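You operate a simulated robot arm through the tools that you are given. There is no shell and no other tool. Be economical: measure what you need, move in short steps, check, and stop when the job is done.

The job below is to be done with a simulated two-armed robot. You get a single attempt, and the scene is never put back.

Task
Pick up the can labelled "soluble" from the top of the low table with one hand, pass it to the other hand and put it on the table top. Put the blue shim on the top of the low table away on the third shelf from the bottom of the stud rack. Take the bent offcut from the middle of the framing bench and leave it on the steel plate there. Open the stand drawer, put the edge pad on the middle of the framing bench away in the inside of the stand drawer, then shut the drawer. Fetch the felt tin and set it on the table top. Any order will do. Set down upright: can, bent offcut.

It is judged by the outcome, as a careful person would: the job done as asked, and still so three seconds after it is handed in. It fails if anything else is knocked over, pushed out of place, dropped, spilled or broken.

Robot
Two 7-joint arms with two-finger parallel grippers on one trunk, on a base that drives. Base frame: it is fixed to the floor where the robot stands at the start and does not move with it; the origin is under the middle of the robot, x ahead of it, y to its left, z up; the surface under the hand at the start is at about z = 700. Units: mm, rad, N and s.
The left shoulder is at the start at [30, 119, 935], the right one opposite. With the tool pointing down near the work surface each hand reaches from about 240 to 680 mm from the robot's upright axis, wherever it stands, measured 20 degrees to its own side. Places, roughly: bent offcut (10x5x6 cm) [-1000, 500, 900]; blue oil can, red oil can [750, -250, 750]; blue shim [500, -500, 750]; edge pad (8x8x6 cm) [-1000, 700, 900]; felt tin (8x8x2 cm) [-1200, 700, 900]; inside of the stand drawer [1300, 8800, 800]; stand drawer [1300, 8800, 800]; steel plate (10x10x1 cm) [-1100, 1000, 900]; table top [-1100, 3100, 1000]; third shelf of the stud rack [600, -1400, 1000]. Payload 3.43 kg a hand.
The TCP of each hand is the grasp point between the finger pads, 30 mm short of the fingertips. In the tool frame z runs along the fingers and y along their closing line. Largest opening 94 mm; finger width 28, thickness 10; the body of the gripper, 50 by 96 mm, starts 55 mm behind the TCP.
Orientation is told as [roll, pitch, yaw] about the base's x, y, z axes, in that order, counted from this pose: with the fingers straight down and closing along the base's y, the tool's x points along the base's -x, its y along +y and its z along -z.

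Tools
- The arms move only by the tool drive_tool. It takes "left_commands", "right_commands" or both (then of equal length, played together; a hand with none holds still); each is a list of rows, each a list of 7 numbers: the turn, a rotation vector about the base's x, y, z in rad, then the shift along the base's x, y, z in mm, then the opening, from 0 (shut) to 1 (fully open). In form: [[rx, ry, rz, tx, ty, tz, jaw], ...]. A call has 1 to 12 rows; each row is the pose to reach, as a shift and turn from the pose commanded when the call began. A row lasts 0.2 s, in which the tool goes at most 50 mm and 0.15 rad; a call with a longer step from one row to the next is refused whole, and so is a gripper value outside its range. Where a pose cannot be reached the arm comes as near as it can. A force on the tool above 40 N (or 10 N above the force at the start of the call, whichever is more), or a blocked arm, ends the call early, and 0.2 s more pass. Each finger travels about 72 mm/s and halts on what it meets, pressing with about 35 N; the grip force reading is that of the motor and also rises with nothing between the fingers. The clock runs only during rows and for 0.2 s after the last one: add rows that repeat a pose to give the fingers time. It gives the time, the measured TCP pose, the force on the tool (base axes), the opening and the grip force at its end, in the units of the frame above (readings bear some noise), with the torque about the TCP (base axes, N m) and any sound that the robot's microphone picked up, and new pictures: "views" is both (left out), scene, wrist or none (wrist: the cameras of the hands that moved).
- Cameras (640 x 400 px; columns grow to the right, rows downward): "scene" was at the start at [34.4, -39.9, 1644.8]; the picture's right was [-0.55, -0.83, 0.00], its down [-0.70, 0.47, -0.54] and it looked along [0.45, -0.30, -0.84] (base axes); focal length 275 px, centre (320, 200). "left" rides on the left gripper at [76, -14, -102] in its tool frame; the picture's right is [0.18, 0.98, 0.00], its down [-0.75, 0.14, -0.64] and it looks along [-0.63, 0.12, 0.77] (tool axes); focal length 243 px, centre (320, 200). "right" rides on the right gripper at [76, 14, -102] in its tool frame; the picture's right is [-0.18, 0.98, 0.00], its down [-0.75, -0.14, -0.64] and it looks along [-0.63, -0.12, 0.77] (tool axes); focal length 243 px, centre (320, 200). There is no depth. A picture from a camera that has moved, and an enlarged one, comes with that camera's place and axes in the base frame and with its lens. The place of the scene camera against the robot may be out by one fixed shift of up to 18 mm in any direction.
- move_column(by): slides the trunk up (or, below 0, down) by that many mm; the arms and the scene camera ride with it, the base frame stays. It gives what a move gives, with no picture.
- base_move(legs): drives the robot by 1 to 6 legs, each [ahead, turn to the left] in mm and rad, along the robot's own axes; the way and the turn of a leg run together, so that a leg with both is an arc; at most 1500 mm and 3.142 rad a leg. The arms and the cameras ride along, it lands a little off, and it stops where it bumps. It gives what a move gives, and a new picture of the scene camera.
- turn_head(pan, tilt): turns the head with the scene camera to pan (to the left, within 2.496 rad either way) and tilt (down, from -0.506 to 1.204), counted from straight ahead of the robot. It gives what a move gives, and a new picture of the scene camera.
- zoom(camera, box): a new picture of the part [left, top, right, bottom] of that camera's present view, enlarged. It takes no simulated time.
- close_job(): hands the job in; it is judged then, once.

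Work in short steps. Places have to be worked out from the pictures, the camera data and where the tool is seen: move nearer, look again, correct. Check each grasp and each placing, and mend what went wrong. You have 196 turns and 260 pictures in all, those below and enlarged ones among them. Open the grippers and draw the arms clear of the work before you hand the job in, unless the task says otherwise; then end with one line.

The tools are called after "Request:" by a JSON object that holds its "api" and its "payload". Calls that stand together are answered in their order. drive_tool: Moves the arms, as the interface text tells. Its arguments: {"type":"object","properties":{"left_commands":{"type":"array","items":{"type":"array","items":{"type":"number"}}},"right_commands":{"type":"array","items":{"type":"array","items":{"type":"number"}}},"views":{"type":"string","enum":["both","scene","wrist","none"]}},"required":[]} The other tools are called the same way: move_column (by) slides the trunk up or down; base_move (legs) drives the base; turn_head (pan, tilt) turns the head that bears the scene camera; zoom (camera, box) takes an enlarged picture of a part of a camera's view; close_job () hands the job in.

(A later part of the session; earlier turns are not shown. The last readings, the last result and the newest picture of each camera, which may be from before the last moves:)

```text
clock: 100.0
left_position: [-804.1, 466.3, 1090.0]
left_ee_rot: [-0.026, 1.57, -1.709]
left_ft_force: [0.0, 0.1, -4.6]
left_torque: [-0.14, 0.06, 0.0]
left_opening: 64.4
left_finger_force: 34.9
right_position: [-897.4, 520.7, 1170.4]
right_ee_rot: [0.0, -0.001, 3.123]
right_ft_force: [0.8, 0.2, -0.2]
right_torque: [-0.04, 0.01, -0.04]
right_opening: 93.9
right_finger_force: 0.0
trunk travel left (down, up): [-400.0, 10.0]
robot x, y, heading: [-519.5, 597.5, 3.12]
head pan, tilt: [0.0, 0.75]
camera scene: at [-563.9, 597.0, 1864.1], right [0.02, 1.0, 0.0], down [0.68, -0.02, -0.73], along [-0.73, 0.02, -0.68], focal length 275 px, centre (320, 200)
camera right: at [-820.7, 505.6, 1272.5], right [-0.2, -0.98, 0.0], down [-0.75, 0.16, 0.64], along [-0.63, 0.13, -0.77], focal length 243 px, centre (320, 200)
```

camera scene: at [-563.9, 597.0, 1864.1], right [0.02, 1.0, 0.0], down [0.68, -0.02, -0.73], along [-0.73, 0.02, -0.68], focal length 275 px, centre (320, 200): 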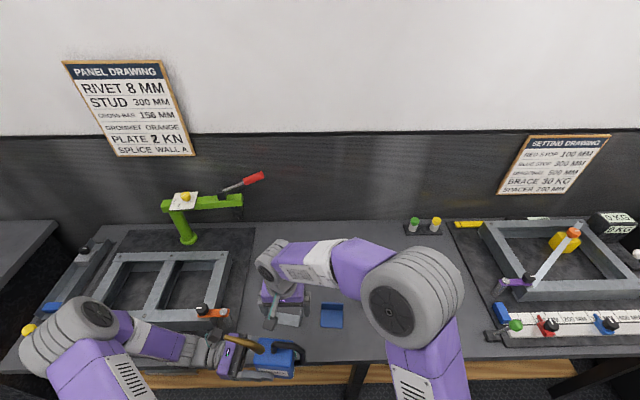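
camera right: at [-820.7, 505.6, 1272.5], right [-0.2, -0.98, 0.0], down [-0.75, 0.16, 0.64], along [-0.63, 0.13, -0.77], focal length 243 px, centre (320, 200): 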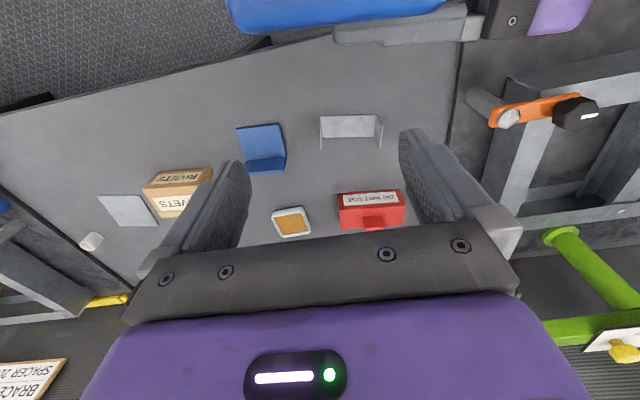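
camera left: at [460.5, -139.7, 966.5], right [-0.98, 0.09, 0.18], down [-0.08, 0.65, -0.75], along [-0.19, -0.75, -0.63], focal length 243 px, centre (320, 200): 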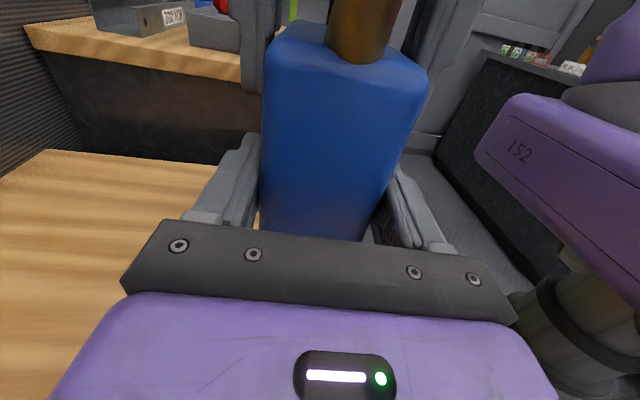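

I'll move the can further aside (-y) and enlarge the wrist view of the offcut, pad and plate.

Request:
{"api": "drive_tool", "payload": {"left_commands": [[0, 0, 0, 5, -25, 0, 0.4], [0, 0, 0, 10, -50, 0, 0.4], [0, 0, 0, 15, -75, 0, 0.4], [0, 0, 0, 20, -100, 0, 0.4], [0, 0, 0, 20, -100, 0, 0.4]], "views": "none"}}

Request:
{"api": "zoom", "payload": {"camera": "right", "box": [220, 90, 420, 215]}}

Request:
{"api": "zoom", "payload": {"camera": "right", "box": [60, 140, 260, 265]}}

```text
clock: 101.2
left_position: [-785.1, 365.9, 1090.7]
left_ee_rot: [0.189, 1.57, -1.494]
left_ft_force: [0.1, 0.5, -5.1]
left_torque: [-0.14, 0.0, 0.0]
left_opening: 64.5
left_finger_force: 35.3
right_position: [-897.0, 520.8, 1171.4]
right_ee_rot: [0.001, 0.001, 3.122]
right_ft_force: [-0.1, -0.3, 0.6]
right_torque: [0.01, -0.02, -0.02]
right_opening: 93.7
right_finger_force: 0.1
trunk travel left (down, up): [-400.0, 10.0]
robot x, y, heading: [-519.0, 594.7, 3.114]
head pan, tilt: [0.0, 0.75]
```

```text
3.20 times, centred on (320, 152) of right
camera zoom: at [-821.0, 506.0, 1272.4], right [-0.2, -0.98, 0.0], down [-0.75, 0.16, 0.64], along [-0.63, 0.13, -0.77], focal length 776 px, centre (320, 352)
```

zoom: 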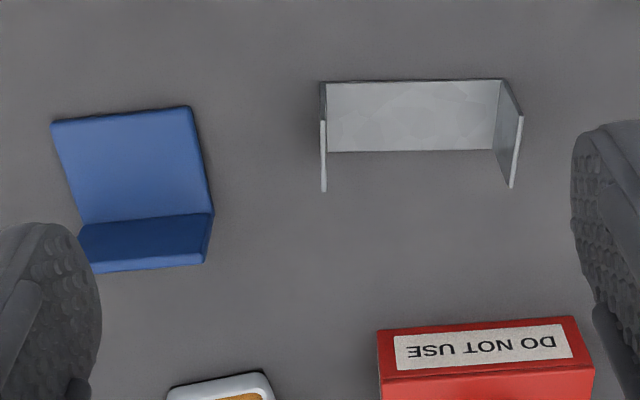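

```text
3.20 times, centred on (160, 202) of right
camera zoom: at [-821.0, 506.0, 1272.4], right [-0.2, -0.98, 0.0], down [-0.75, 0.16, 0.64], along [-0.63, 0.13, -0.77], focal length 776 px, centre (832, 192)
```

zoom: 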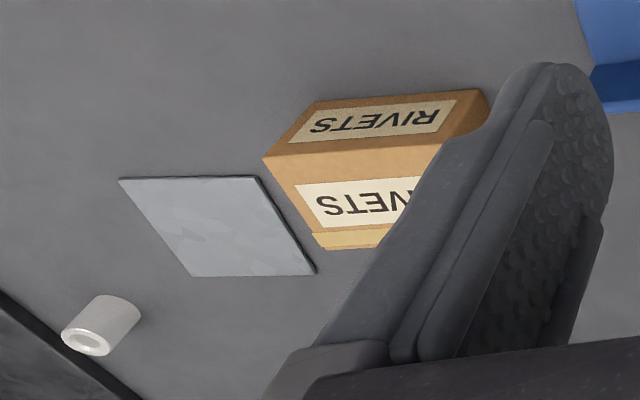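

Bent offcut: base about (-985,492) with two upright flanges, long axis along (0.19,0.98). I'll take it by its +y flange from above, so I go over that flange first with yaw corrected.

Request:
{"api": "drive_tool", "payload": {"right_commands": [[0, 0, -0.09, -25, 5, -25, 1], [0, 0, -0.17, -50, 10, -50, 1], [0, 0, -0.17, -75, 15, -80, 1], [0, 0, -0.17, -82, 20, -110, 1], [0, 0, -0.17, -82, 20, -130, 1], [0, 0, -0.17, -82, 20, -130, 1]], "views": "both"}}

Request:
{"api": "zoom", "payload": {"camera": "right", "box": [200, 20, 440, 220]}}

```text
clock: 102.6
left_position: [-785.6, 366.3, 1091.5]
left_ee_rot: [0.158, 1.57, -1.524]
left_ft_force: [-0.2, -0.1, -5.5]
left_torque: [-0.18, 0.01, 0.01]
left_opening: 64.4
left_finger_force: 34.9
right_position: [-979.9, 541.6, 1040.5]
right_ee_rot: [-0.001, 0.0, 2.952]
right_ft_force: [-0.5, -0.3, -0.8]
right_torque: [0.01, -0.01, -0.04]
right_opening: 94.0
right_finger_force: 0.1
trunk travel left (down, up): [-400.0, 10.0]
robot x, y, heading: [-516.5, 597.9, 3.119]
head pan, tilt: [0.0, 0.75]
camera scene: at [-564.3, 596.7, 1864.1], right [0.02, 1.0, 0.0], down [0.68, -0.02, -0.73], along [-0.73, 0.02, -0.68], focal length 275 px, centre (320, 200)
camera right: at [-906.4, 513.3, 1141.7], right [-0.37, -0.93, 0.0], down [-0.71, 0.28, 0.64], along [-0.6, 0.23, -0.77], focal length 243 px, centre (320, 200)
```

scene: 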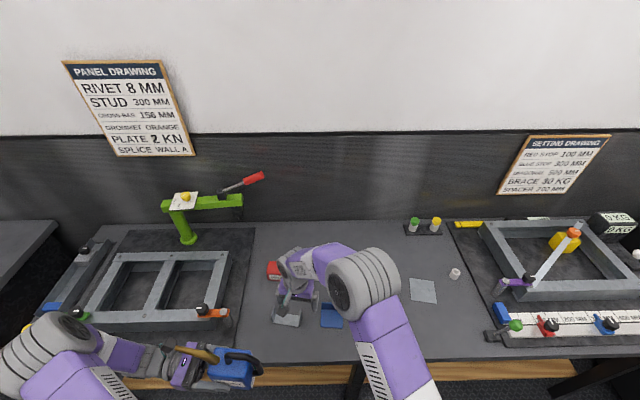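
right: 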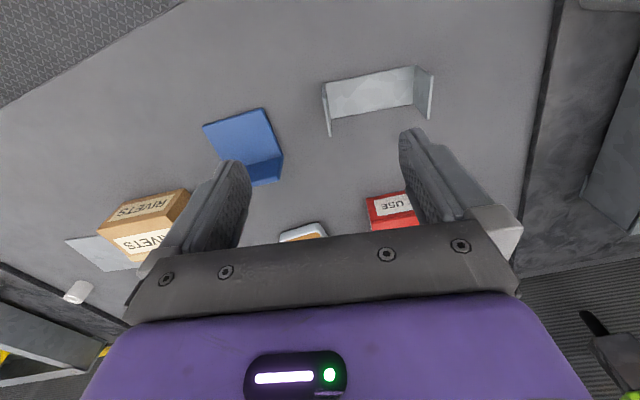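

```text
2.00 times, centred on (320, 120) of right
camera zoom: at [-906.4, 513.3, 1141.7], right [-0.37, -0.93, 0.0], down [-0.71, 0.28, 0.64], along [-0.6, 0.23, -0.77], focal length 485 px, centre (320, 360)
```

zoom: 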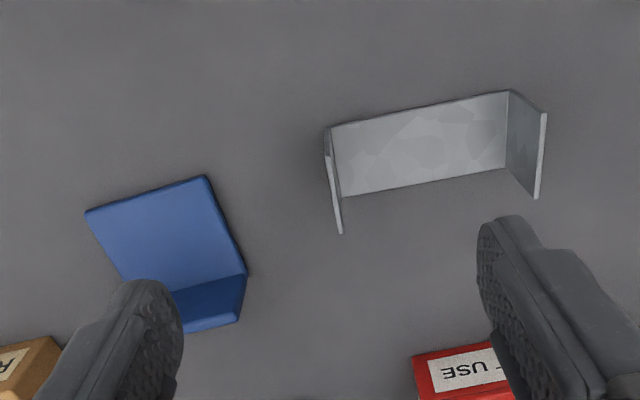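

Comparing two wrist views puts the bench top nearer z≈858 than 900, so the offcut centre is about (-1004,490) and its +y flange at (-995,538). I'll move over it, narrow the opening and lower partway.

Request:
{"api": "drive_tool", "payload": {"right_commands": [[0, 0, 0, -15, -3, 0, 0.6], [0, 0, 0, -15, -3, -30, 0.6], [0, 0, 0, -15, -3, -60, 0.6], [0, 0, 0, -15, -3, -90, 0.6], [0, 0, 0, -15, -3, -90, 0.6]], "views": "wrist"}}

Request:
{"api": "zoom", "payload": {"camera": "scene", "box": [230, 230, 370, 340]}}

```text
clock: 103.8
left_position: [-785.0, 366.8, 1090.6]
left_ee_rot: [-0.036, 1.569, -1.72]
left_ft_force: [0.2, -0.1, -5.5]
left_torque: [-0.18, -0.02, -0.04]
left_opening: 64.6
left_finger_force: 34.9
right_position: [-993.1, 537.1, 951.1]
right_ee_rot: [0.001, 0.0, 2.951]
right_ft_force: [0.8, -0.3, 0.5]
right_torque: [-0.03, -0.04, 0.01]
right_opening: 56.3
right_finger_force: 0.1
trunk travel left (down, up): [-400.0, 10.0]
robot x, y, heading: [-519.9, 599.2, 3.116]
head pan, tilt: [0.0, 0.75]
camera right: at [-921.5, 510.3, 1052.2], right [-0.37, -0.93, 0.0], down [-0.71, 0.28, 0.64], along [-0.6, 0.23, -0.77], focal length 243 px, centre (320, 200)
```

right: 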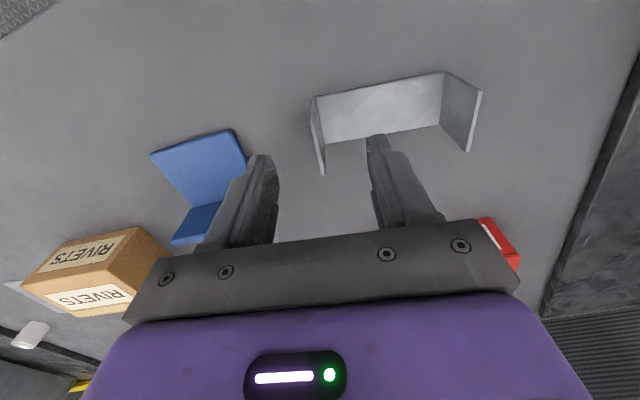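

```text
3.64 times, centred on (300, 285) of scene
camera zoom: at [-563.8, 596.8, 1864.1], right [0.02, 1.0, 0.0], down [0.68, -0.02, -0.73], along [-0.73, 0.02, -0.68], focal length 999 px, centre (393, -109)
```

zoom: 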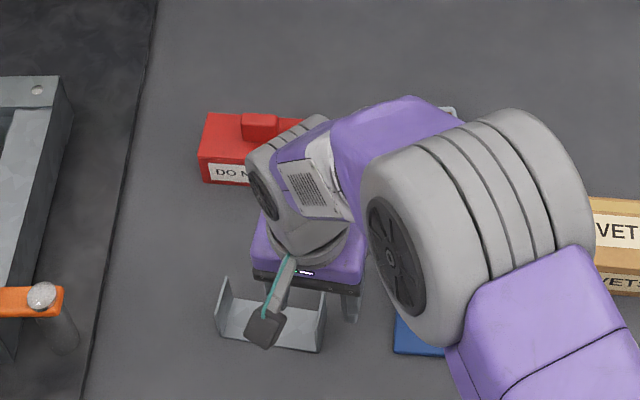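

Refined: flange top at z≈899, mid about (-998,541). I'll lower onto it and close.

Request:
{"api": "drive_tool", "payload": {"right_commands": [[0, 0, 0, -4, 4, -25, 0.6], [0, 0, 0, -4, 4, -45, 0.6], [0, 0, 0, -4, 4, -56, 0.6], [0, 0, 0, -4, 4, -56, 0.4], [0, 0, 0, -4, 4, -56, 0.2], [0, 0, 0, -4, 4, -56, 0.05], [0, 0, 0, -4, 4, -56, 0.0], [0, 0, 0, -4, 4, -56, 0.0]], "views": "wrist"}}

```text
clock: 105.6
left_position: [-785.1, 367.4, 1090.3]
left_ee_rot: [0.184, 1.57, -1.499]
left_ft_force: [-0.5, -0.3, -6.0]
left_torque: [-0.15, 0.0, 0.0]
left_opening: 64.2
left_finger_force: 35.2
right_position: [-997.4, 541.2, 895.6]
right_ee_rot: [0.0, -0.001, 2.951]
right_ft_force: [0.0, 0.8, -0.3]
right_torque: [0.01, 0.0, -0.01]
right_opening: 7.6
right_finger_force: 35.1
trunk travel left (down, up): [-400.0, 10.0]
robot x, y, heading: [-519.9, 598.8, 3.115]
head pan, tilt: [0.0, 0.75]
camera right: at [-925.3, 514.7, 996.4], right [-0.37, -0.93, 0.0], down [-0.71, 0.28, 0.64], along [-0.6, 0.23, -0.77], focal length 243 px, centre (320, 200)
```

right: 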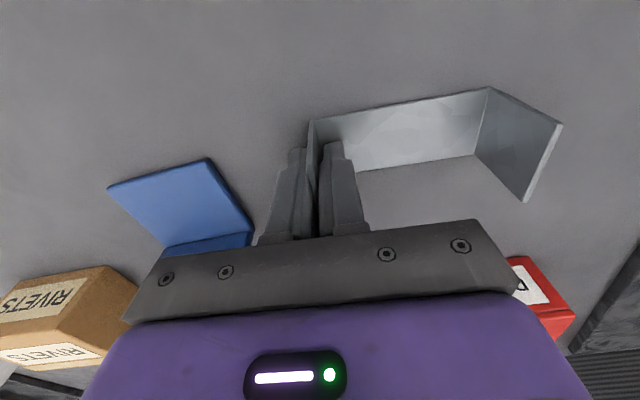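

Flange gripped. I'll lift the offcut, bring it close in at z≈1130, and then shift the base about 250 mm toward the plate.

Request:
{"api": "drive_tool", "payload": {"right_commands": [[0, 0, 0, 0, 0, 10, 0.0], [0, 0, 0, 0, 0, 40, 0.0], [0, 0, 0, 0, 0, 85, 0.0], [0, 0, 0, 10, 10, 130, 0.0], [0, 0, 0, 40, 30, 170, 0.0], [0, 0, 0, 70, 55, 210, 0.0], [0, 0, 0, 100, 90, 240, 0.0], [0, 0, 0, 125, 125, 240, 0.0], [0, 0, 0, 135, 160, 240, 0.0], [0, 0, 0, 140, 190, 240, 0.0]]}}

```text
refused: row 5 steps farther than a row can; nothing moved
```

Request:
{"api": "drive_tool", "payload": {"right_commands": [[0, 0, 0, 0, 0, 10, 0.0], [0, 0, 0, 0, 0, 40, 0.0], [0, 0, 0, 0, 0, 80, 0.0], [0, 0, 0, 5, 10, 120, 0.0], [0, 0, 0, 25, 25, 155, 0.0], [0, 0, 0, 45, 45, 190, 0.0], [0, 0, 0, 65, 70, 220, 0.0], [0, 0, 0, 90, 105, 235, 0.0], [0, 0, 0, 110, 145, 240, 0.0], [0, 0, 0, 130, 185, 240, 0.0]]}}

```text
clock: 107.8
left_position: [-784.8, 367.4, 1091.2]
left_ee_rot: [-0.132, 1.569, -1.818]
left_ft_force: [-0.6, 1.5, -5.0]
left_torque: [-0.17, 0.0, 0.01]
left_opening: 64.5
left_finger_force: 35.0
right_position: [-866.9, 729.9, 1135.1]
right_ee_rot: [0.004, -0.002, 2.951]
right_ft_force: [-0.5, 0.2, -0.8]
right_torque: [0.02, 0.01, 0.0]
right_opening: 7.7
right_finger_force: 34.8
trunk travel left (down, up): [-400.0, 10.0]
robot x, y, heading: [-518.6, 595.2, 3.118]
head pan, tilt: [0.0, 0.75]
camera scene: at [-563.3, 598.4, 1864.1], right [0.02, 1.0, 0.0], down [0.68, -0.02, -0.73], along [-0.73, 0.02, -0.68], focal length 275 px, centre (320, 200)
camera right: at [-794.0, 701.4, 1237.3], right [-0.37, -0.93, 0.0], down [-0.71, 0.28, 0.64], along [-0.6, 0.23, -0.77], focal length 243 px, centre (320, 200)
```

scene: 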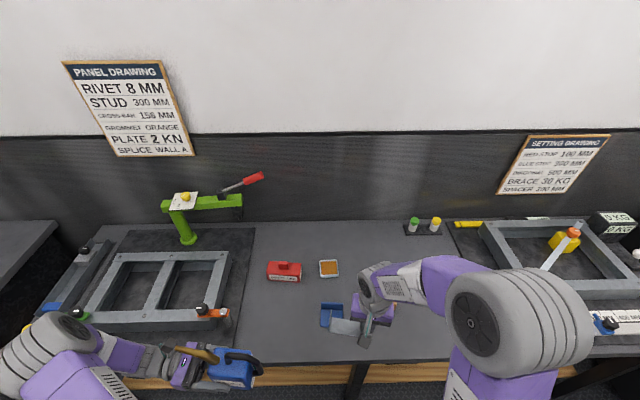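
right: 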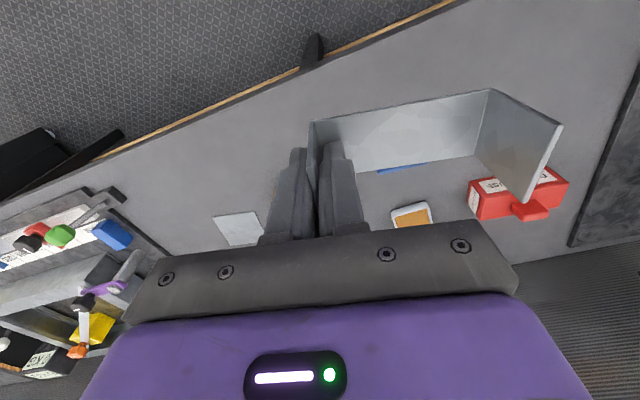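

The offcut is held level. I'll shift the base sideways toward +y.

Request:
{"api": "base_move", "payload": {"legs": [[-200, 0], [0, -0.9], [320, 0], [0, 0.9]]}}

```text
clock: 115.8
left_position: [-774.0, 620.3, 1090.4]
left_ee_rot: [0.134, 1.57, -1.553]
left_ft_force: [0.1, 0.5, -4.8]
left_torque: [-0.12, 0.05, 0.0]
left_opening: 64.5
left_finger_force: 34.9
right_position: [-854.1, 980.5, 1136.3]
right_ee_rot: [0.001, 0.0, 2.951]
right_ft_force: [-0.8, 0.0, -1.0]
right_torque: [0.03, 0.0, 0.03]
right_opening: 7.8
right_finger_force: 35.3
trunk travel left (down, up): [-400.0, 10.0]
robot x, y, heading: [-508.6, 847.9, 3.111]
head pan, tilt: [0.0, 0.75]
camera scene: at [-552.2, 848.8, 1864.1], right [0.03, 1.0, 0.0], down [0.68, -0.02, -0.73], along [-0.73, 0.02, -0.68], focal length 275 px, centre (320, 200)
```

scene: 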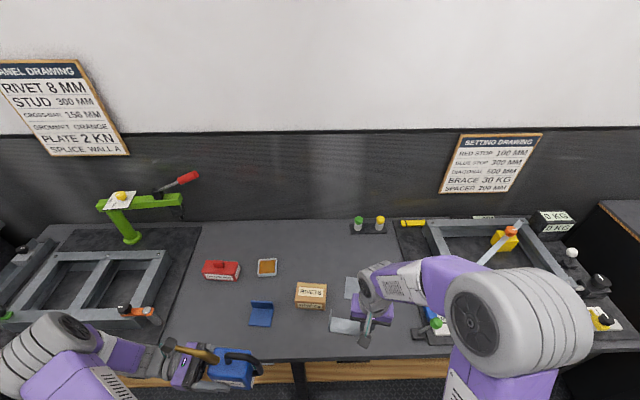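

I'll move the offcut toward the plate at a safe height and look.

Request:
{"api": "drive_tool", "payload": {"right_commands": [[0, 0, 0, -30, 20, -10, 0.0], [0, 0, 0, -60, 40, -20, 0.0], [0, 0, 0, -90, 60, -30, 0.0], [0, 0, 0, -120, 75, -40, 0.0], [0, 0, 0, -150, 85, -56, 0.0], [0, 0, 0, -180, 90, -60, 0.0], [0, 0, 0, -180, 90, -60, 0.0]]}}

Request:
{"api": "zoom", "payload": {"camera": "scene", "box": [270, 240, 430, 350]}}

```text
clock: 117.4
left_position: [-773.4, 619.3, 1092.1]
left_ee_rot: [-0.18, 1.569, -1.865]
left_ft_force: [-0.2, -0.2, -5.8]
left_torque: [-0.16, 0.05, 0.04]
left_opening: 64.2
left_finger_force: 34.9
right_position: [-1035.2, 1071.5, 1077.2]
right_ee_rot: [0.0, -0.001, 2.95]
right_ft_force: [0.1, 0.2, -1.2]
right_torque: [0.03, 0.01, 0.04]
right_opening: 7.6
right_finger_force: 34.8
trunk travel left (down, up): [-400.0, 10.0]
robot x, y, heading: [-503.2, 849.7, 3.117]
head pan, tilt: [0.0, 0.75]
camera scene: at [-551.4, 848.9, 1864.1], right [0.03, 1.0, 0.0], down [0.68, -0.02, -0.73], along [-0.73, 0.02, -0.68], focal length 275 px, centre (320, 200)
camera right: at [-962.1, 1043.6, 1177.9], right [-0.37, -0.93, 0.0], down [-0.71, 0.28, 0.64], along [-0.6, 0.24, -0.77], focal length 243 px, centre (320, 200)
```

scene: 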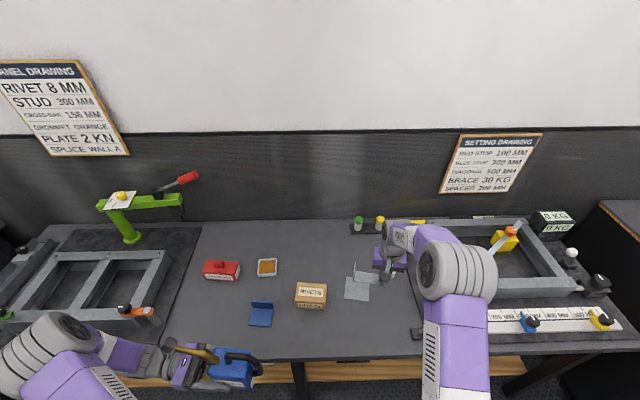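
right: 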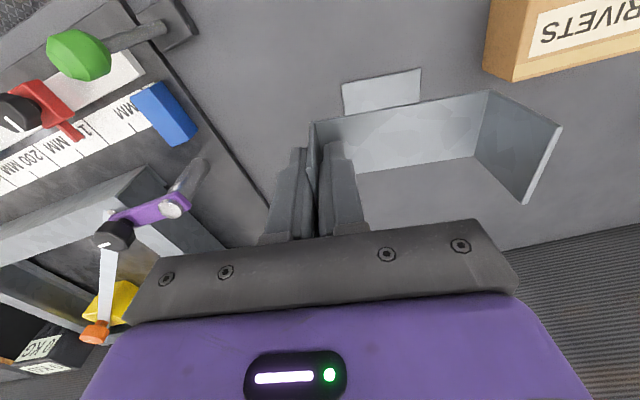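

```text
3.64 times, centred on (350, 295) of scene
camera zoom: at [-551.4, 848.9, 1864.1], right [0.03, 1.0, 0.0], down [0.68, -0.02, -0.73], along [-0.73, 0.02, -0.68], focal length 999 px, centre (211, -146)
```

zoom: 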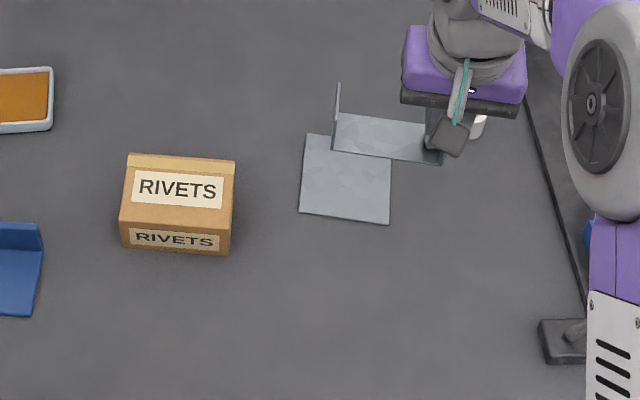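

The plate is clear; its centre is about (-1098,1008). I'll take the offcut over it and lower to just above, then check.

Request:
{"api": "drive_tool", "payload": {"right_commands": [[0, 0, 0.02, -28, -6, -20, 0.0], [0, 0, 0.03, -56, -12, -50, 0.0], [0, 0, 0.03, -56, -12, -90, 0.0], [0, 0, 0.03, -56, -12, -125, 0.0], [0, 0, 0.03, -56, -12, -148, 0.0], [0, 0, 0.03, -56, -12, -148, 0.0]], "views": "wrist"}}

Request:
{"api": "zoom", "payload": {"camera": "scene", "box": [310, 240, 430, 320]}}

```text
clock: 118.8
left_position: [-772.8, 620.5, 1090.2]
left_ee_rot: [0.097, 1.569, -1.589]
left_ft_force: [-0.3, -0.3, -5.4]
left_torque: [-0.16, 0.06, 0.01]
left_opening: 64.0
left_finger_force: 35.2
right_position: [-1090.9, 1057.9, 927.8]
right_ee_rot: [-0.001, -0.001, 2.978]
right_ft_force: [0.2, -0.3, -0.3]
right_torque: [0.05, -0.02, -0.01]
right_opening: 7.8
right_finger_force: 34.8
trunk travel left (down, up): [-400.0, 10.0]
robot x, y, heading: [-506.3, 847.3, 3.115]
head pan, tilt: [0.0, 0.75]
camera right: at [-1017.9, 1032.6, 1028.4], right [-0.34, -0.94, 0.0], down [-0.72, 0.26, 0.64], along [-0.6, 0.22, -0.77], focal length 243 px, centre (320, 200)
```

right: 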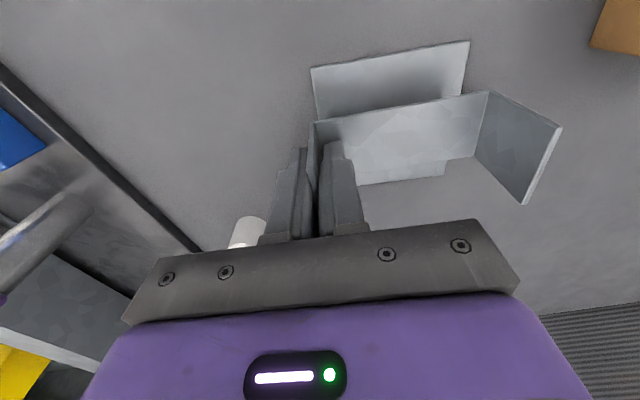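

```text
5.00 times, centred on (370, 280) of scene
camera zoom: at [-552.1, 848.9, 1864.1], right [0.03, 1.0, 0.0], down [0.68, -0.02, -0.73], along [-0.73, 0.02, -0.68], focal length 1374 px, centre (70, -200)
```

zoom: 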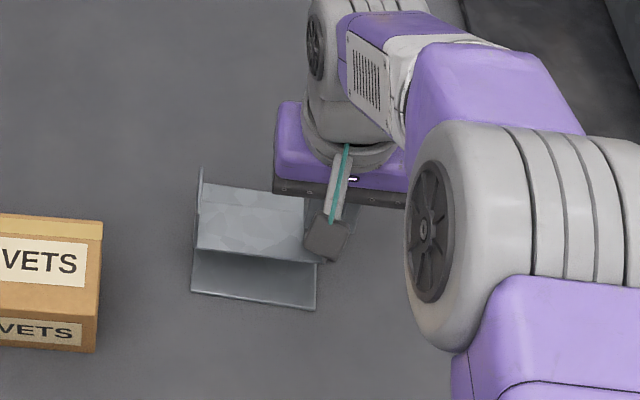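

The offcut is well over the plate; I'll nudge it (-6,+3) and lower until contact.

Request:
{"api": "drive_tool", "payload": {"right_commands": [[0, 0, 0, -6, 3, -6, 0.0], [0, 0, 0, -6, 3, -12, 0.0], [0, 0, 0, -6, 3, -17, 0.0], [0, 0, 0, -6, 3, -21, 0.0], [0, 0, 0, -6, 3, -24, 0.0], [0, 0, 0, -6, 3, -24, 0.0]], "views": "none"}}

```text
clock: 120.2
left_position: [-774.0, 619.7, 1089.8]
left_ee_rot: [0.159, 1.569, -1.528]
left_ft_force: [-0.5, 0.4, -5.4]
left_torque: [-0.17, 0.03, -0.03]
left_opening: 64.2
left_finger_force: 35.6
right_position: [-1096.8, 1061.7, 903.4]
right_ee_rot: [-0.001, 0.0, 2.978]
right_ft_force: [-0.4, -0.7, -0.9]
right_torque: [0.04, -0.02, 0.02]
right_opening: 7.5
right_finger_force: 35.2
trunk travel left (down, up): [-400.0, 10.0]
robot x, y, heading: [-507.6, 848.6, 3.113]
head pan, tilt: [0.0, 0.75]
```

Request:
{"api": "drive_tool", "payload": {"right_commands": [[0, 0, 0, 0, 0, -2, 0.0], [0, 0, 0, 0, 0, -4, 0.0], [0, 0, 0, 0, 0, -6, 0.0], [0, 0, 0, 0, 0, -7, 0.0], [0, 0, 0, 0, 0, -7, 0.0]], "views": "wrist"}}

```text
clock: 121.4
left_position: [-773.4, 619.6, 1090.6]
left_ee_rot: [-0.599, 1.568, -2.285]
left_ft_force: [0.7, 0.6, -5.4]
left_torque: [-0.16, -0.01, 0.0]
left_opening: 64.3
left_finger_force: 34.9
right_position: [-1097.9, 1060.8, 898.5]
right_ee_rot: [0.001, -0.003, 2.98]
right_ft_force: [1.1, 1.1, 11.9]
right_torque: [-0.08, -0.18, 0.05]
right_opening: 7.7
right_finger_force: 34.8
trunk travel left (down, up): [-400.0, 10.0]
robot x, y, heading: [-503.6, 847.2, 3.113]
head pan, tilt: [0.0, 0.75]
camera right: at [-1023.7, 1036.0, 999.6], right [-0.34, -0.94, 0.0], down [-0.72, 0.26, 0.64], along [-0.61, 0.22, -0.76], focal length 243 px, centre (320, 200)
```

right: 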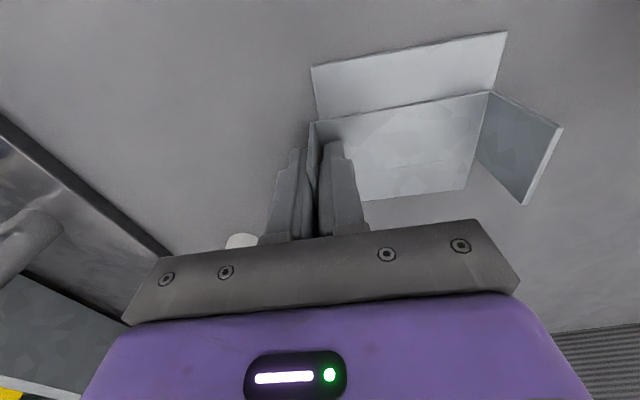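

Contact made; the offcut is squarely on the plate. I'll release and rise.

Request:
{"api": "drive_tool", "payload": {"right_commands": [[0, 0, 0, 0, 0, 1, 0.1], [0, 0, 0, 0, 0, 1, 0.3], [0, 0, 0, 0, 0, 1, 0.35], [0, 0, 0, 0, 0, 20, 0.35], [0, 0, 0, 0, 0, 60, 0.35], [0, 0, 0, 10, -5, 100, 0.5], [0, 0, 0, 40, -20, 130, 0.7], [0, 0, 0, 70, -60, 140, 0.9], [0, 0, 0, 80, -100, 140, 1], [0, 0, 0, 80, -145, 140, 1]]}}

Request:
{"api": "zoom", "payload": {"camera": "scene", "box": [230, 240, 430, 350]}}

```text
refused: row 8 steps farther than a row can; nothing moved
```

```text
3.20 times, centred on (330, 295) of scene
camera zoom: at [-550.6, 848.5, 1864.3], right [0.03, 1.0, 0.0], down [0.68, -0.02, -0.73], along [-0.73, 0.02, -0.68], focal length 879 px, centre (288, -104)
```

zoom: 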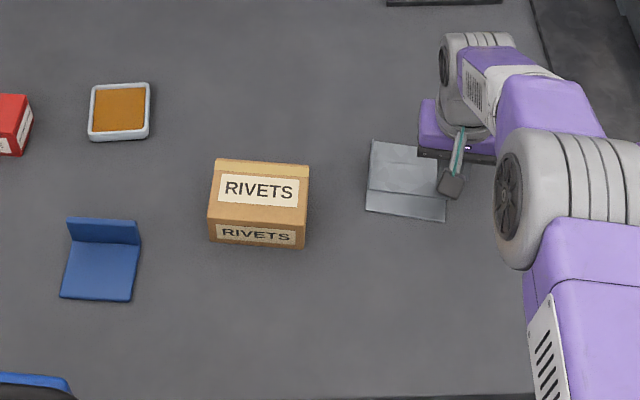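

Request:
{"api": "drive_tool", "payload": {"right_commands": [[0, 0, 0, 0, 0, 1, 0.1], [0, 0, 0, 0, 0, 1, 0.3], [0, 0, 0, 0, 0, 1, 0.35], [0, 0, 0, 0, 0, 20, 0.35], [0, 0, 0, 0, 0, 60, 0.35], [0, 0, 0, 10, -5, 100, 0.5], [0, 0, 0, 35, -20, 130, 0.7], [0, 0, 0, 55, -55, 140, 0.9], [0, 0, 0, 70, -95, 140, 1], [0, 0, 0, 80, -140, 140, 1]]}}

Request:
{"api": "zoom", "payload": {"camera": "scene", "box": [270, 240, 430, 350]}}

```text
clock: 123.6
left_position: [-774.2, 618.2, 1090.2]
left_ee_rot: [-0.004, 1.57, -1.692]
left_ft_force: [-0.3, -0.6, -5.3]
left_torque: [-0.14, 0.0, 0.03]
left_opening: 64.5
left_finger_force: 35.5
right_position: [-1015.9, 920.2, 1037.4]
right_ee_rot: [0.0, 0.001, 2.979]
right_ft_force: [-0.7, -0.3, -0.8]
right_torque: [0.01, -0.02, -0.03]
right_opening: 94.0
right_finger_force: 0.0
trunk travel left (down, up): [-400.0, 10.0]
robot x, y, heading: [-505.6, 849.9, 3.11]
head pan, tilt: [0.0, 0.75]
camera scene: at [-551.9, 847.0, 1864.1], right [0.03, 1.0, 0.0], down [0.68, -0.02, -0.73], along [-0.73, 0.02, -0.68], focal length 275 px, centre (320, 200)
camera right: at [-943.1, 894.6, 1138.4], right [-0.34, -0.94, 0.0], down [-0.72, 0.26, 0.64], along [-0.6, 0.22, -0.77], focal length 243 px, centre (320, 200)
```

scene: 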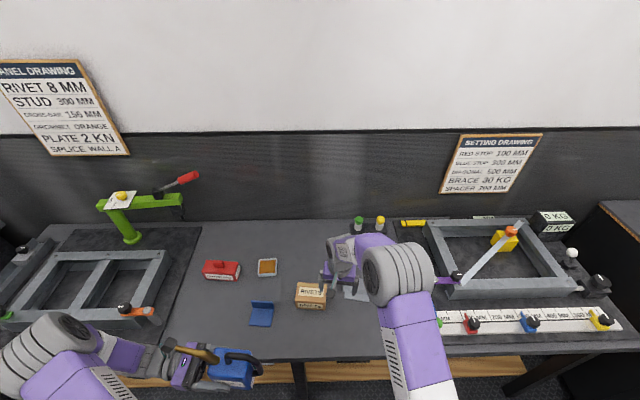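
right: 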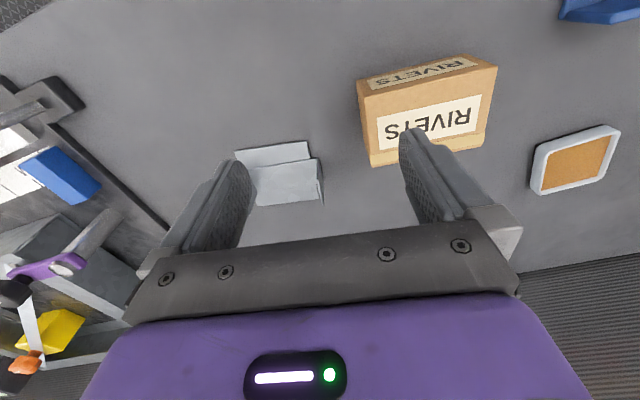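

```text
3.64 times, centred on (350, 295) of scene
camera zoom: at [-551.9, 847.0, 1864.1], right [0.03, 1.0, 0.0], down [0.68, -0.02, -0.73], along [-0.73, 0.02, -0.68], focal length 999 px, centre (211, -146)
```

zoom: 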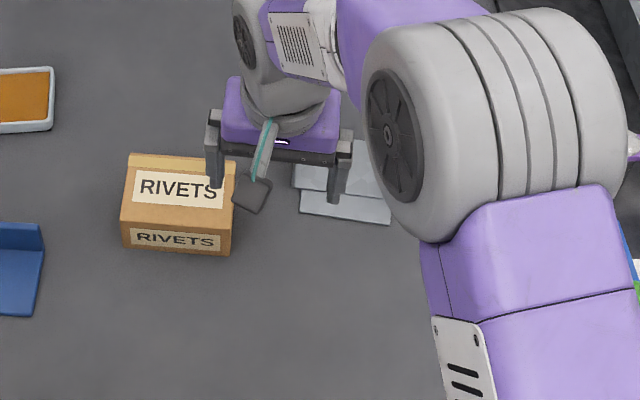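

The offcut stands upright on the plate. Next is the felt tin at about (-1200,637): I'll retract the right hand, then shift the base to y≈540 and a bit closer.

Request:
{"api": "drive_tool", "payload": {"right_commands": [[0, 0, 0.05, 30, 0, 30, 1], [0, 0, 0.1, 65, 0, 60, 1], [0, 0, 0.15, 100, 0, 80, 1], [0, 0, 0.2, 140, 10, 85, 1], [0, 0, 0.2, 160, 20, 85, 1]], "views": "none"}}

Request:
{"api": "base_move", "payload": {"legs": [[-150, 0], [0, 1.274], [322, 0], [0, -1.274], [90, 0]]}}

```text
clock: 124.8
left_position: [-774.2, 619.9, 1090.3]
left_ee_rot: [0.121, 1.569, -1.567]
left_ft_force: [-0.9, 0.5, -5.3]
left_torque: [-0.11, 0.01, -0.03]
left_opening: 64.3
left_finger_force: 34.9
right_position: [-856.9, 942.1, 1122.0]
right_ee_rot: [0.0, 0.001, -3.102]
right_ft_force: [-0.2, -0.8, 0.2]
right_torque: [0.02, 0.02, 0.03]
right_opening: 94.0
right_finger_force: 0.0
trunk travel left (down, up): [-400.0, 10.0]
robot x, y, heading: [-507.5, 847.4, 3.116]
head pan, tilt: [0.0, 0.75]
```

```text
clock: 134.9
left_position: [-820.5, 310.1, 1091.0]
left_ee_rot: [0.583, 1.569, -1.108]
left_ft_force: [-0.4, 1.2, -5.7]
left_torque: [-0.17, 0.05, -0.03]
left_opening: 64.3
left_finger_force: 35.3
right_position: [-902.7, 631.6, 1121.9]
right_ee_rot: [0.001, 0.0, -3.11]
right_ft_force: [0.4, -0.6, -0.4]
right_torque: [0.0, 0.03, 0.01]
right_opening: 93.7
right_finger_force: 0.1
trunk travel left (down, up): [-400.0, 10.0]
robot x, y, heading: [-547.4, 538.2, 3.108]
head pan, tilt: [0.0, 0.75]
camera scene: at [-598.1, 539.2, 1864.1], right [0.03, 1.0, 0.0], down [0.68, -0.02, -0.73], along [-0.73, 0.02, -0.68], focal length 275 px, centre (320, 200)
```

scene: 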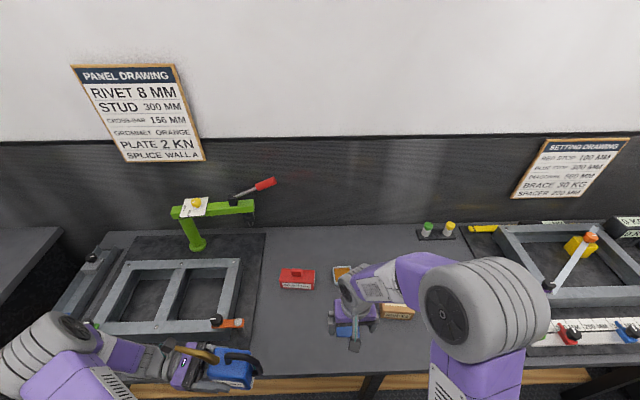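

I'll extend the right hand over the tin with a slight forward tilt and look.

Request:
{"api": "drive_tool", "payload": {"right_commands": [[0, 0.04, 0, -40, 1, -10, 1], [0, 0.08, 0, -80, 2, -20, 1], [0, 0.12, 0, -120, 3, -30, 1], [0, 0.16, 0, -160, 4, -45, 1], [0, 0.2, 0, -200, 5, -60, 1], [0, 0.25, 0, -235, 5, -75, 1], [0, 0.25, 0, -260, 5, -85, 1], [0, 0.25, 0, -260, 5, -85, 1]]}}

```text
clock: 136.7
left_position: [-820.0, 310.5, 1091.1]
left_ee_rot: [0.075, 1.568, -1.615]
left_ft_force: [-1.3, 0.5, -5.5]
left_torque: [-0.15, 0.03, -0.01]
left_opening: 64.1
left_finger_force: 35.3
right_position: [-1161.5, 636.7, 1036.5]
right_ee_rot: [-0.008, -0.249, -3.107]
right_ft_force: [0.9, 0.1, -0.9]
right_torque: [0.0, 0.0, 0.03]
right_opening: 93.8
right_finger_force: 0.1
trunk travel left (down, up): [-400.0, 10.0]
robot x, y, heading: [-549.3, 539.4, 3.112]
head pan, tilt: [0.0, 0.75]
camera scene: at [-596.8, 539.1, 1864.1], right [0.03, 1.0, 0.0], down [0.68, -0.02, -0.73], along [-0.73, 0.02, -0.68], focal length 275 px, centre (320, 200)
camera right: at [-1061.9, 626.2, 1116.2], right [-0.15, -0.99, 0.04], down [-0.58, 0.12, 0.81], along [-0.8, 0.1, -0.59], focal length 243 px, centre (320, 200)
```

scene: 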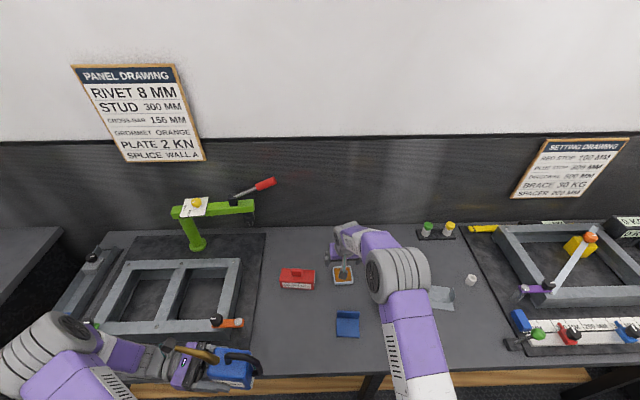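
right: 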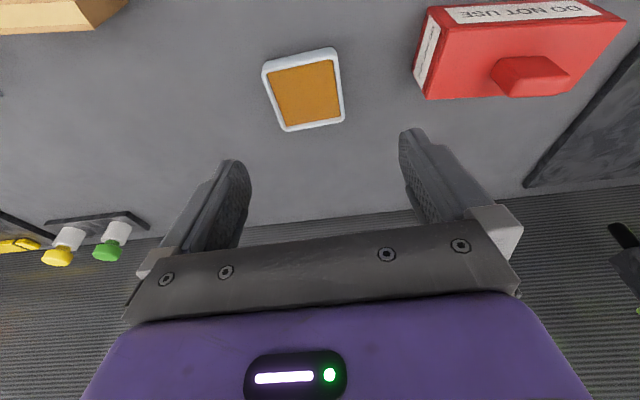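

Tin centre is about (-1200,652), aligned with the hand. I'll move over it, lower partway and re-measure since the clearance is only about 7 mm a side.

Request:
{"api": "drive_tool", "payload": {"right_commands": [[0, 0, 0, -17, 8, -20, 1], [0, 0, 0, -34, 15, -50, 1], [0, 0, 0, -34, 15, -80, 1], [0, 0, 0, -34, 15, -100, 1], [0, 0, 0, -34, 15, -100, 1]], "views": "wrist"}}

Request:
{"api": "zoom", "payload": {"camera": "scene", "box": [280, 220, 420, 310]}}

```text
clock: 137.9
left_position: [-819.7, 310.9, 1091.4]
left_ee_rot: [0.266, 1.57, -1.425]
left_ft_force: [-0.9, -0.5, -5.4]
left_torque: [-0.16, 0.0, 0.02]
left_opening: 64.0
left_finger_force: 35.0
right_position: [-1195.6, 652.7, 936.9]
right_ee_rot: [-0.008, -0.251, -3.106]
right_ft_force: [-0.6, -0.7, -0.2]
right_torque: [-0.01, 0.0, 0.02]
right_opening: 93.9
right_finger_force: 0.1
trunk travel left (down, up): [-400.0, 10.0]
robot x, y, heading: [-549.7, 542.3, 3.108]
head pan, tilt: [0.0, 0.75]
camera right: at [-1096.2, 642.0, 1015.4], right [-0.15, -0.99, 0.04], down [-0.58, 0.12, 0.81], along [-0.8, 0.1, -0.59], focal length 243 px, centre (320, 200)
```

right: 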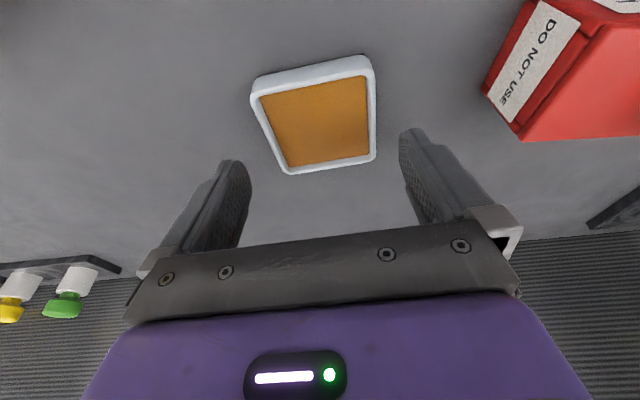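

```text
4.44 times, centred on (350, 265) of scene
camera zoom: at [-597.4, 539.0, 1864.1], right [0.03, 1.0, 0.0], down [0.68, -0.02, -0.73], along [-0.73, 0.02, -0.68], focal length 1221 px, centre (187, -89)
```

zoom: 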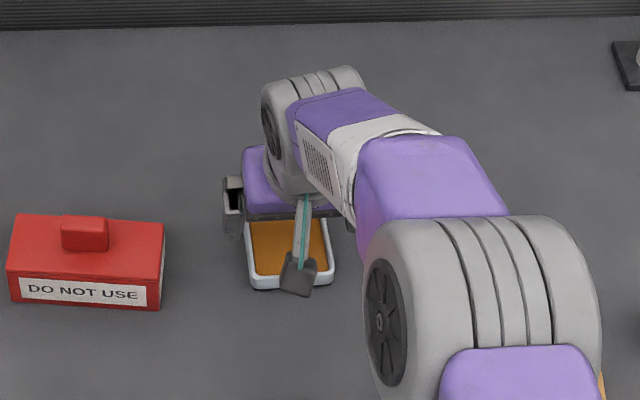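

The tin top is at z≈876, centre y≈651. I'll fine-tune yaw and lower to the bench, then close.

Request:
{"api": "drive_tool", "payload": {"right_commands": [[0, 0, 0.03, -2, -1, -15, 1], [0, 0, 0.04, -3, -1, -28, 1], [0, 0, 0.04, -3, -1, -36, 1], [0, 0, 0.04, -3, -1, -43, 1], [0, 0, 0.04, -3, -1, -43, 1]], "views": "wrist"}}

```text
clock: 139.1
left_position: [-819.8, 309.8, 1090.6]
left_ee_rot: [0.347, 1.568, -1.346]
left_ft_force: [0.1, -0.3, -5.4]
left_torque: [-0.15, 0.03, 0.02]
left_opening: 64.6
left_finger_force: 35.5
right_position: [-1200.1, 651.6, 894.0]
right_ee_rot: [-0.009, -0.25, -3.067]
right_ft_force: [0.0, 0.0, -0.5]
right_torque: [0.0, 0.0, 0.01]
right_opening: 94.1
right_finger_force: 0.0
trunk travel left (down, up): [-400.0, 10.0]
robot x, y, heading: [-551.5, 535.3, 3.115]
head pan, tilt: [0.0, 0.75]
camera right: at [-1099.3, 644.9, 972.9], right [-0.11, -0.99, 0.04], down [-0.58, 0.09, 0.81], along [-0.81, 0.06, -0.59], focal length 243 px, centre (320, 200)
```

right: 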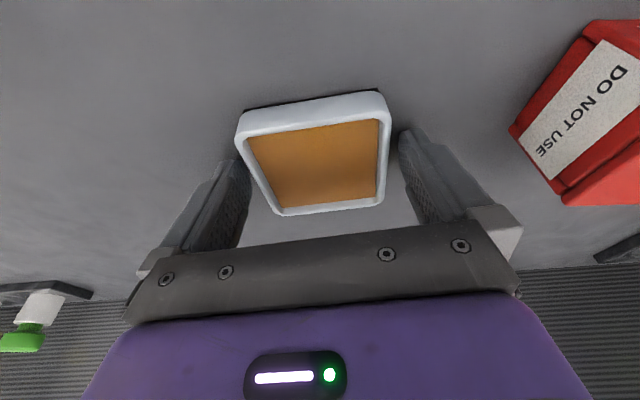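

The fingers straddle the tin. I'll lower 3 mm, shift +2 in y and close.

Request:
{"api": "drive_tool", "payload": {"right_commands": [[0, 0, 0, 0, 2, -3, 1], [0, 0, 0, 0, 2, -3, 0.9], [0, 0, 0, 0, 2, -3, 0.8], [0, 0, 0, 0, 2, -3, 0.7], [0, 0, 0, 0, 2, -3, 0.6], [0, 0, 0, 0, 2, -3, 0.6]], "views": "wrist"}}

```text
clock: 140.5
left_position: [-818.1, 309.8, 1090.6]
left_ee_rot: [-0.869, 1.569, -2.559]
left_ft_force: [0.3, 0.3, -5.5]
left_torque: [-0.18, 0.03, -0.02]
left_opening: 64.2
left_finger_force: 35.0
right_position: [-1199.5, 652.1, 894.1]
right_ee_rot: [-0.01, -0.255, -3.068]
right_ft_force: [0.9, -7.0, 17.6]
right_torque: [-1.04, -0.33, -0.07]
right_opening: 74.8
right_finger_force: 34.6
trunk travel left (down, up): [-400.0, 10.0]
robot x, y, heading: [-552.0, 536.9, 3.107]
head pan, tilt: [0.0, 0.75]
camera right: at [-1098.7, 646.0, 971.5], right [-0.11, -0.99, 0.04], down [-0.58, 0.09, 0.81], along [-0.81, 0.07, -0.58], focal length 243 px, centre (320, 200)
```

right: 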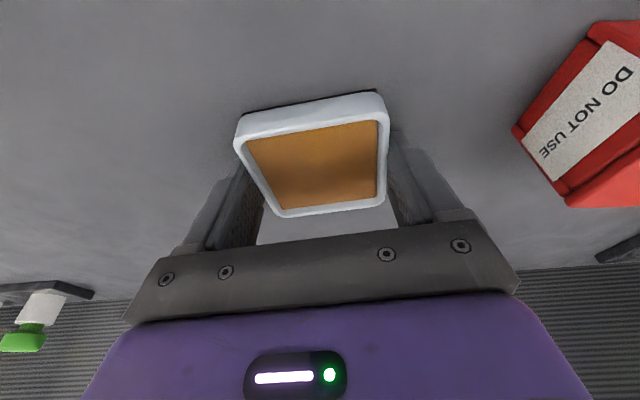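

Gripped at 75 mm. I'll lift and draw back.

Request:
{"api": "drive_tool", "payload": {"right_commands": [[0, 0, 0, 0, -2, 8, 0.6], [0, 0, 0, 0, -2, 30, 0.6], [0, 0, 0, 10, -2, 70, 0.6], [0, 0, 0, 40, 0, 105, 0.6], [0, 0, 0, 75, 0, 135, 0.6], [0, 0, 0, 110, 0, 165, 0.6], [0, 0, 0, 150, 0, 190, 0.6], [0, 0, 0, 195, 0, 200, 0.6], [0, 0, 0, 240, 0, 200, 0.6], [0, 0, 0, 285, 0, 200, 0.6], [0, 0, 0, 310, 0, 200, 0.6]]}}

```text
clock: 142.9
left_position: [-819.8, 310.8, 1090.1]
left_ee_rot: [0.37, 1.571, -1.319]
left_ft_force: [-0.6, 0.2, -5.3]
left_torque: [-0.14, 0.03, 0.01]
left_opening: 64.0
left_finger_force: 34.7
right_position: [-888.7, 653.8, 1091.8]
right_ee_rot: [-0.008, -0.252, -3.069]
right_ft_force: [-0.6, 0.0, -4.6]
right_torque: [0.0, -0.02, 0.04]
right_opening: 74.5
right_finger_force: 35.3
trunk travel left (down, up): [-400.0, 10.0]
robot x, y, heading: [-550.1, 541.6, 3.106]
head pan, tilt: [0.0, 0.75]
camera scene: at [-597.6, 539.2, 1864.1], right [0.03, 1.0, 0.0], down [0.68, -0.02, -0.73], along [-0.73, 0.02, -0.68], focal length 275 px, centre (320, 200)
camera right: at [-788.5, 645.6, 1170.0], right [-0.11, -0.99, 0.04], down [-0.58, 0.09, 0.81], along [-0.81, 0.06, -0.58], focal length 243 px, centre (320, 200)
```

scene: 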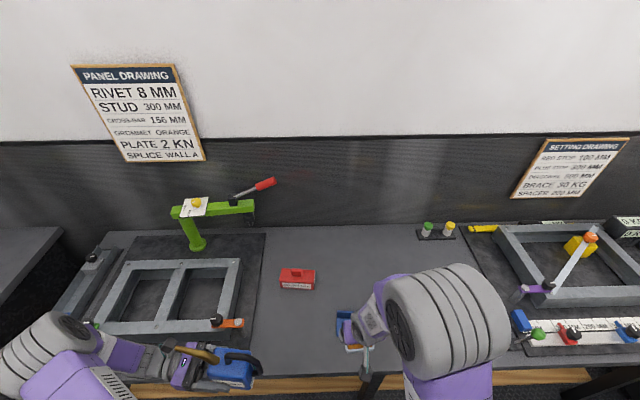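
right: 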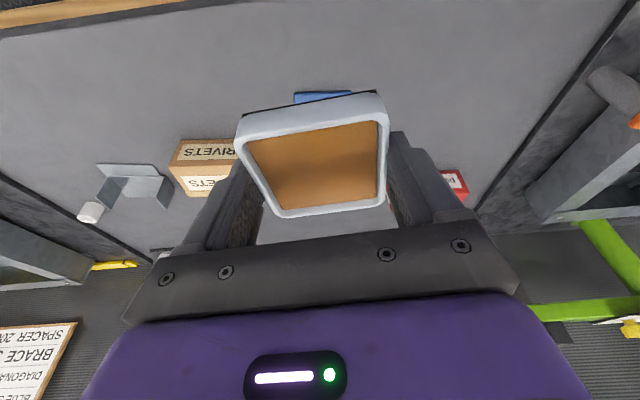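

Tin lifted and level. I'll drive toward the table at y≈3100: back off, turn, run along the aisle.

Request:
{"api": "base_move", "payload": {"legs": [[-330, 0], [0, -1.537], [1300, 0], [1200, 0]]}}

Request:
{"api": "turn_head", "payload": {"pan": 1.3, "tilt": 0.5}}

```text
clock: 160.6
left_position: [-483.2, 3280.2, 1090.0]
left_ee_rot: [0.526, 1.569, -2.71]
left_ft_force: [0.1, 0.5, -4.7]
left_torque: [0.01, 0.12, -0.01]
left_opening: 64.3
left_finger_force: 34.7
right_position: [-142.6, 3357.5, 1089.8]
right_ee_rot: [-0.01, -0.25, 1.671]
right_ft_force: [-0.5, -0.6, -4.3]
right_torque: [0.0, -0.02, 0.04]
right_opening: 74.6
right_finger_force: 35.1
trunk travel left (down, up): [-400.0, 10.0]
robot x, y, heading: [-246.5, 3017.4, 1.574]
head pan, tilt: [0.0, 0.75]
camera scene: at [-240.4, 3068.9, 1864.1], right [1.0, 0.0, 0.0], down [0.0, -0.68, -0.73], along [0.0, 0.73, -0.68], focal length 275 px, centre (320, 200)
```

scene: 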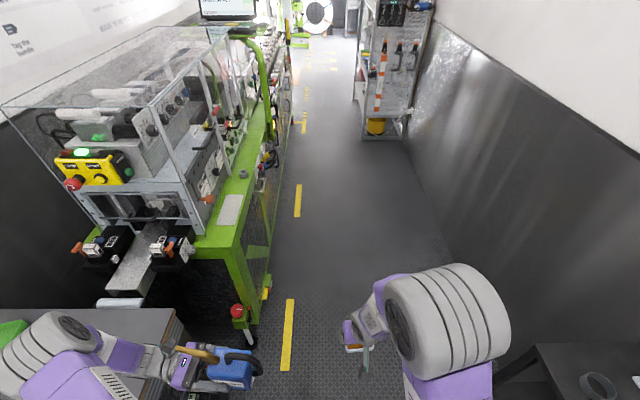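

```text
clock: 162.1
left_position: [-482.5, 3279.8, 1089.7]
left_ee_rot: [0.47, 1.569, -2.764]
left_ft_force: [0.4, -0.4, -5.5]
left_torque: [-0.01, 0.18, -0.01]
left_opening: 64.2
left_finger_force: 35.0
right_position: [-142.6, 3358.4, 1090.0]
right_ee_rot: [-0.009, -0.25, 1.672]
right_ft_force: [0.2, 0.9, -4.4]
right_torque: [0.0, 0.0, -0.01]
right_opening: 74.9
right_finger_force: 35.1
trunk travel left (down, up): [-400.0, 10.0]
robot x, y, heading: [-250.0, 3014.6, 1.565]
head pan, tilt: [1.3, 0.499]
camera scene: at [-328.3, 3010.7, 1886.0], right [0.27, 0.96, 0.0], down [0.46, -0.13, -0.88], along [-0.84, 0.24, -0.48], focal length 275 px, centre (320, 200)
```

scene: 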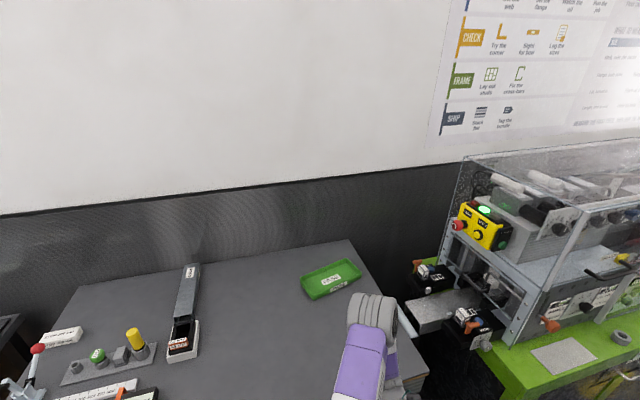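

The dark table with the green tray is the table top. I'll turn to face it and look down.

Request:
{"api": "base_move", "payload": {"legs": [[0, 1.571]]}}

Request:
{"api": "turn_head", "payload": {"pan": 0, "tilt": 0.75}}

```text
clock: 166.2
left_position: [-514.2, 2784.9, 1090.4]
left_ee_rot: [0.497, 1.569, -1.186]
left_ft_force: [-0.4, -0.5, -6.6]
left_torque: [-0.13, 0.01, 0.03]
left_opening: 64.3
left_finger_force: 35.2
right_position: [-586.3, 3128.0, 1091.4]
right_ee_rot: [-0.009, -0.25, -3.058]
right_ft_force: [0.6, 0.0, -4.5]
right_torque: [-0.01, 0.01, 0.02]
right_opening: 74.7
right_finger_force: 35.3
trunk travel left (down, up): [-400.0, 10.0]
robot x, y, heading: [-243.1, 3020.6, 3.119]
head pan, tilt: [1.3, 0.499]
camera scene: at [-237.4, 2927.3, 1886.1], right [-0.96, 0.29, 0.0], down [0.14, 0.46, -0.88], along [-0.25, -0.84, -0.48], focal length 275 px, centre (320, 200)
```

scene: 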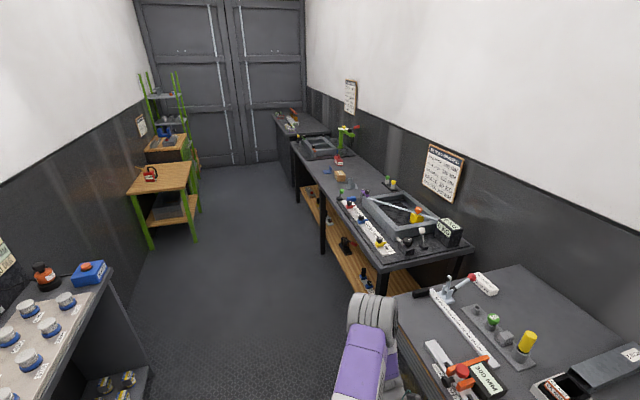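

```text
clock: 167.7
left_position: [-514.8, 2785.8, 1089.8]
left_ee_rot: [0.438, 1.569, -1.245]
left_ft_force: [-0.3, 0.4, -5.5]
left_torque: [-0.15, 0.0, 0.01]
left_opening: 64.2
left_finger_force: 34.2
right_position: [-587.0, 3127.2, 1090.2]
right_ee_rot: [-0.009, -0.25, -3.06]
right_ft_force: [0.6, 0.0, -4.5]
right_torque: [0.03, -0.03, 0.0]
right_opening: 74.9
right_finger_force: 35.3
trunk travel left (down, up): [-400.0, 10.0]
robot x, y, heading: [-246.9, 3016.5, 3.115]
head pan, tilt: [0.0, 0.75]
camera scene: at [-294.0, 3016.4, 1864.1], right [0.02, 1.0, 0.0], down [0.68, -0.02, -0.73], along [-0.73, 0.02, -0.68], focal length 275 px, centre (320, 200)
```

scene: 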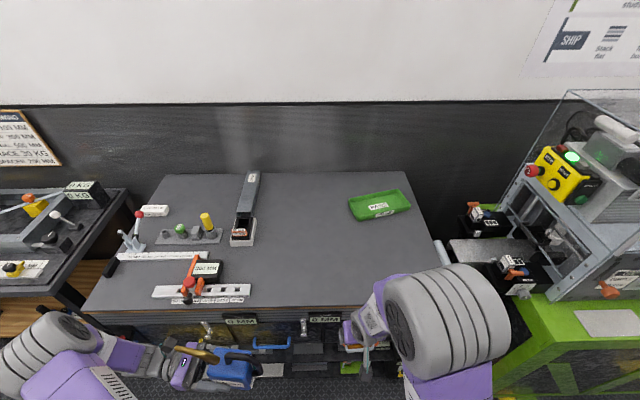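

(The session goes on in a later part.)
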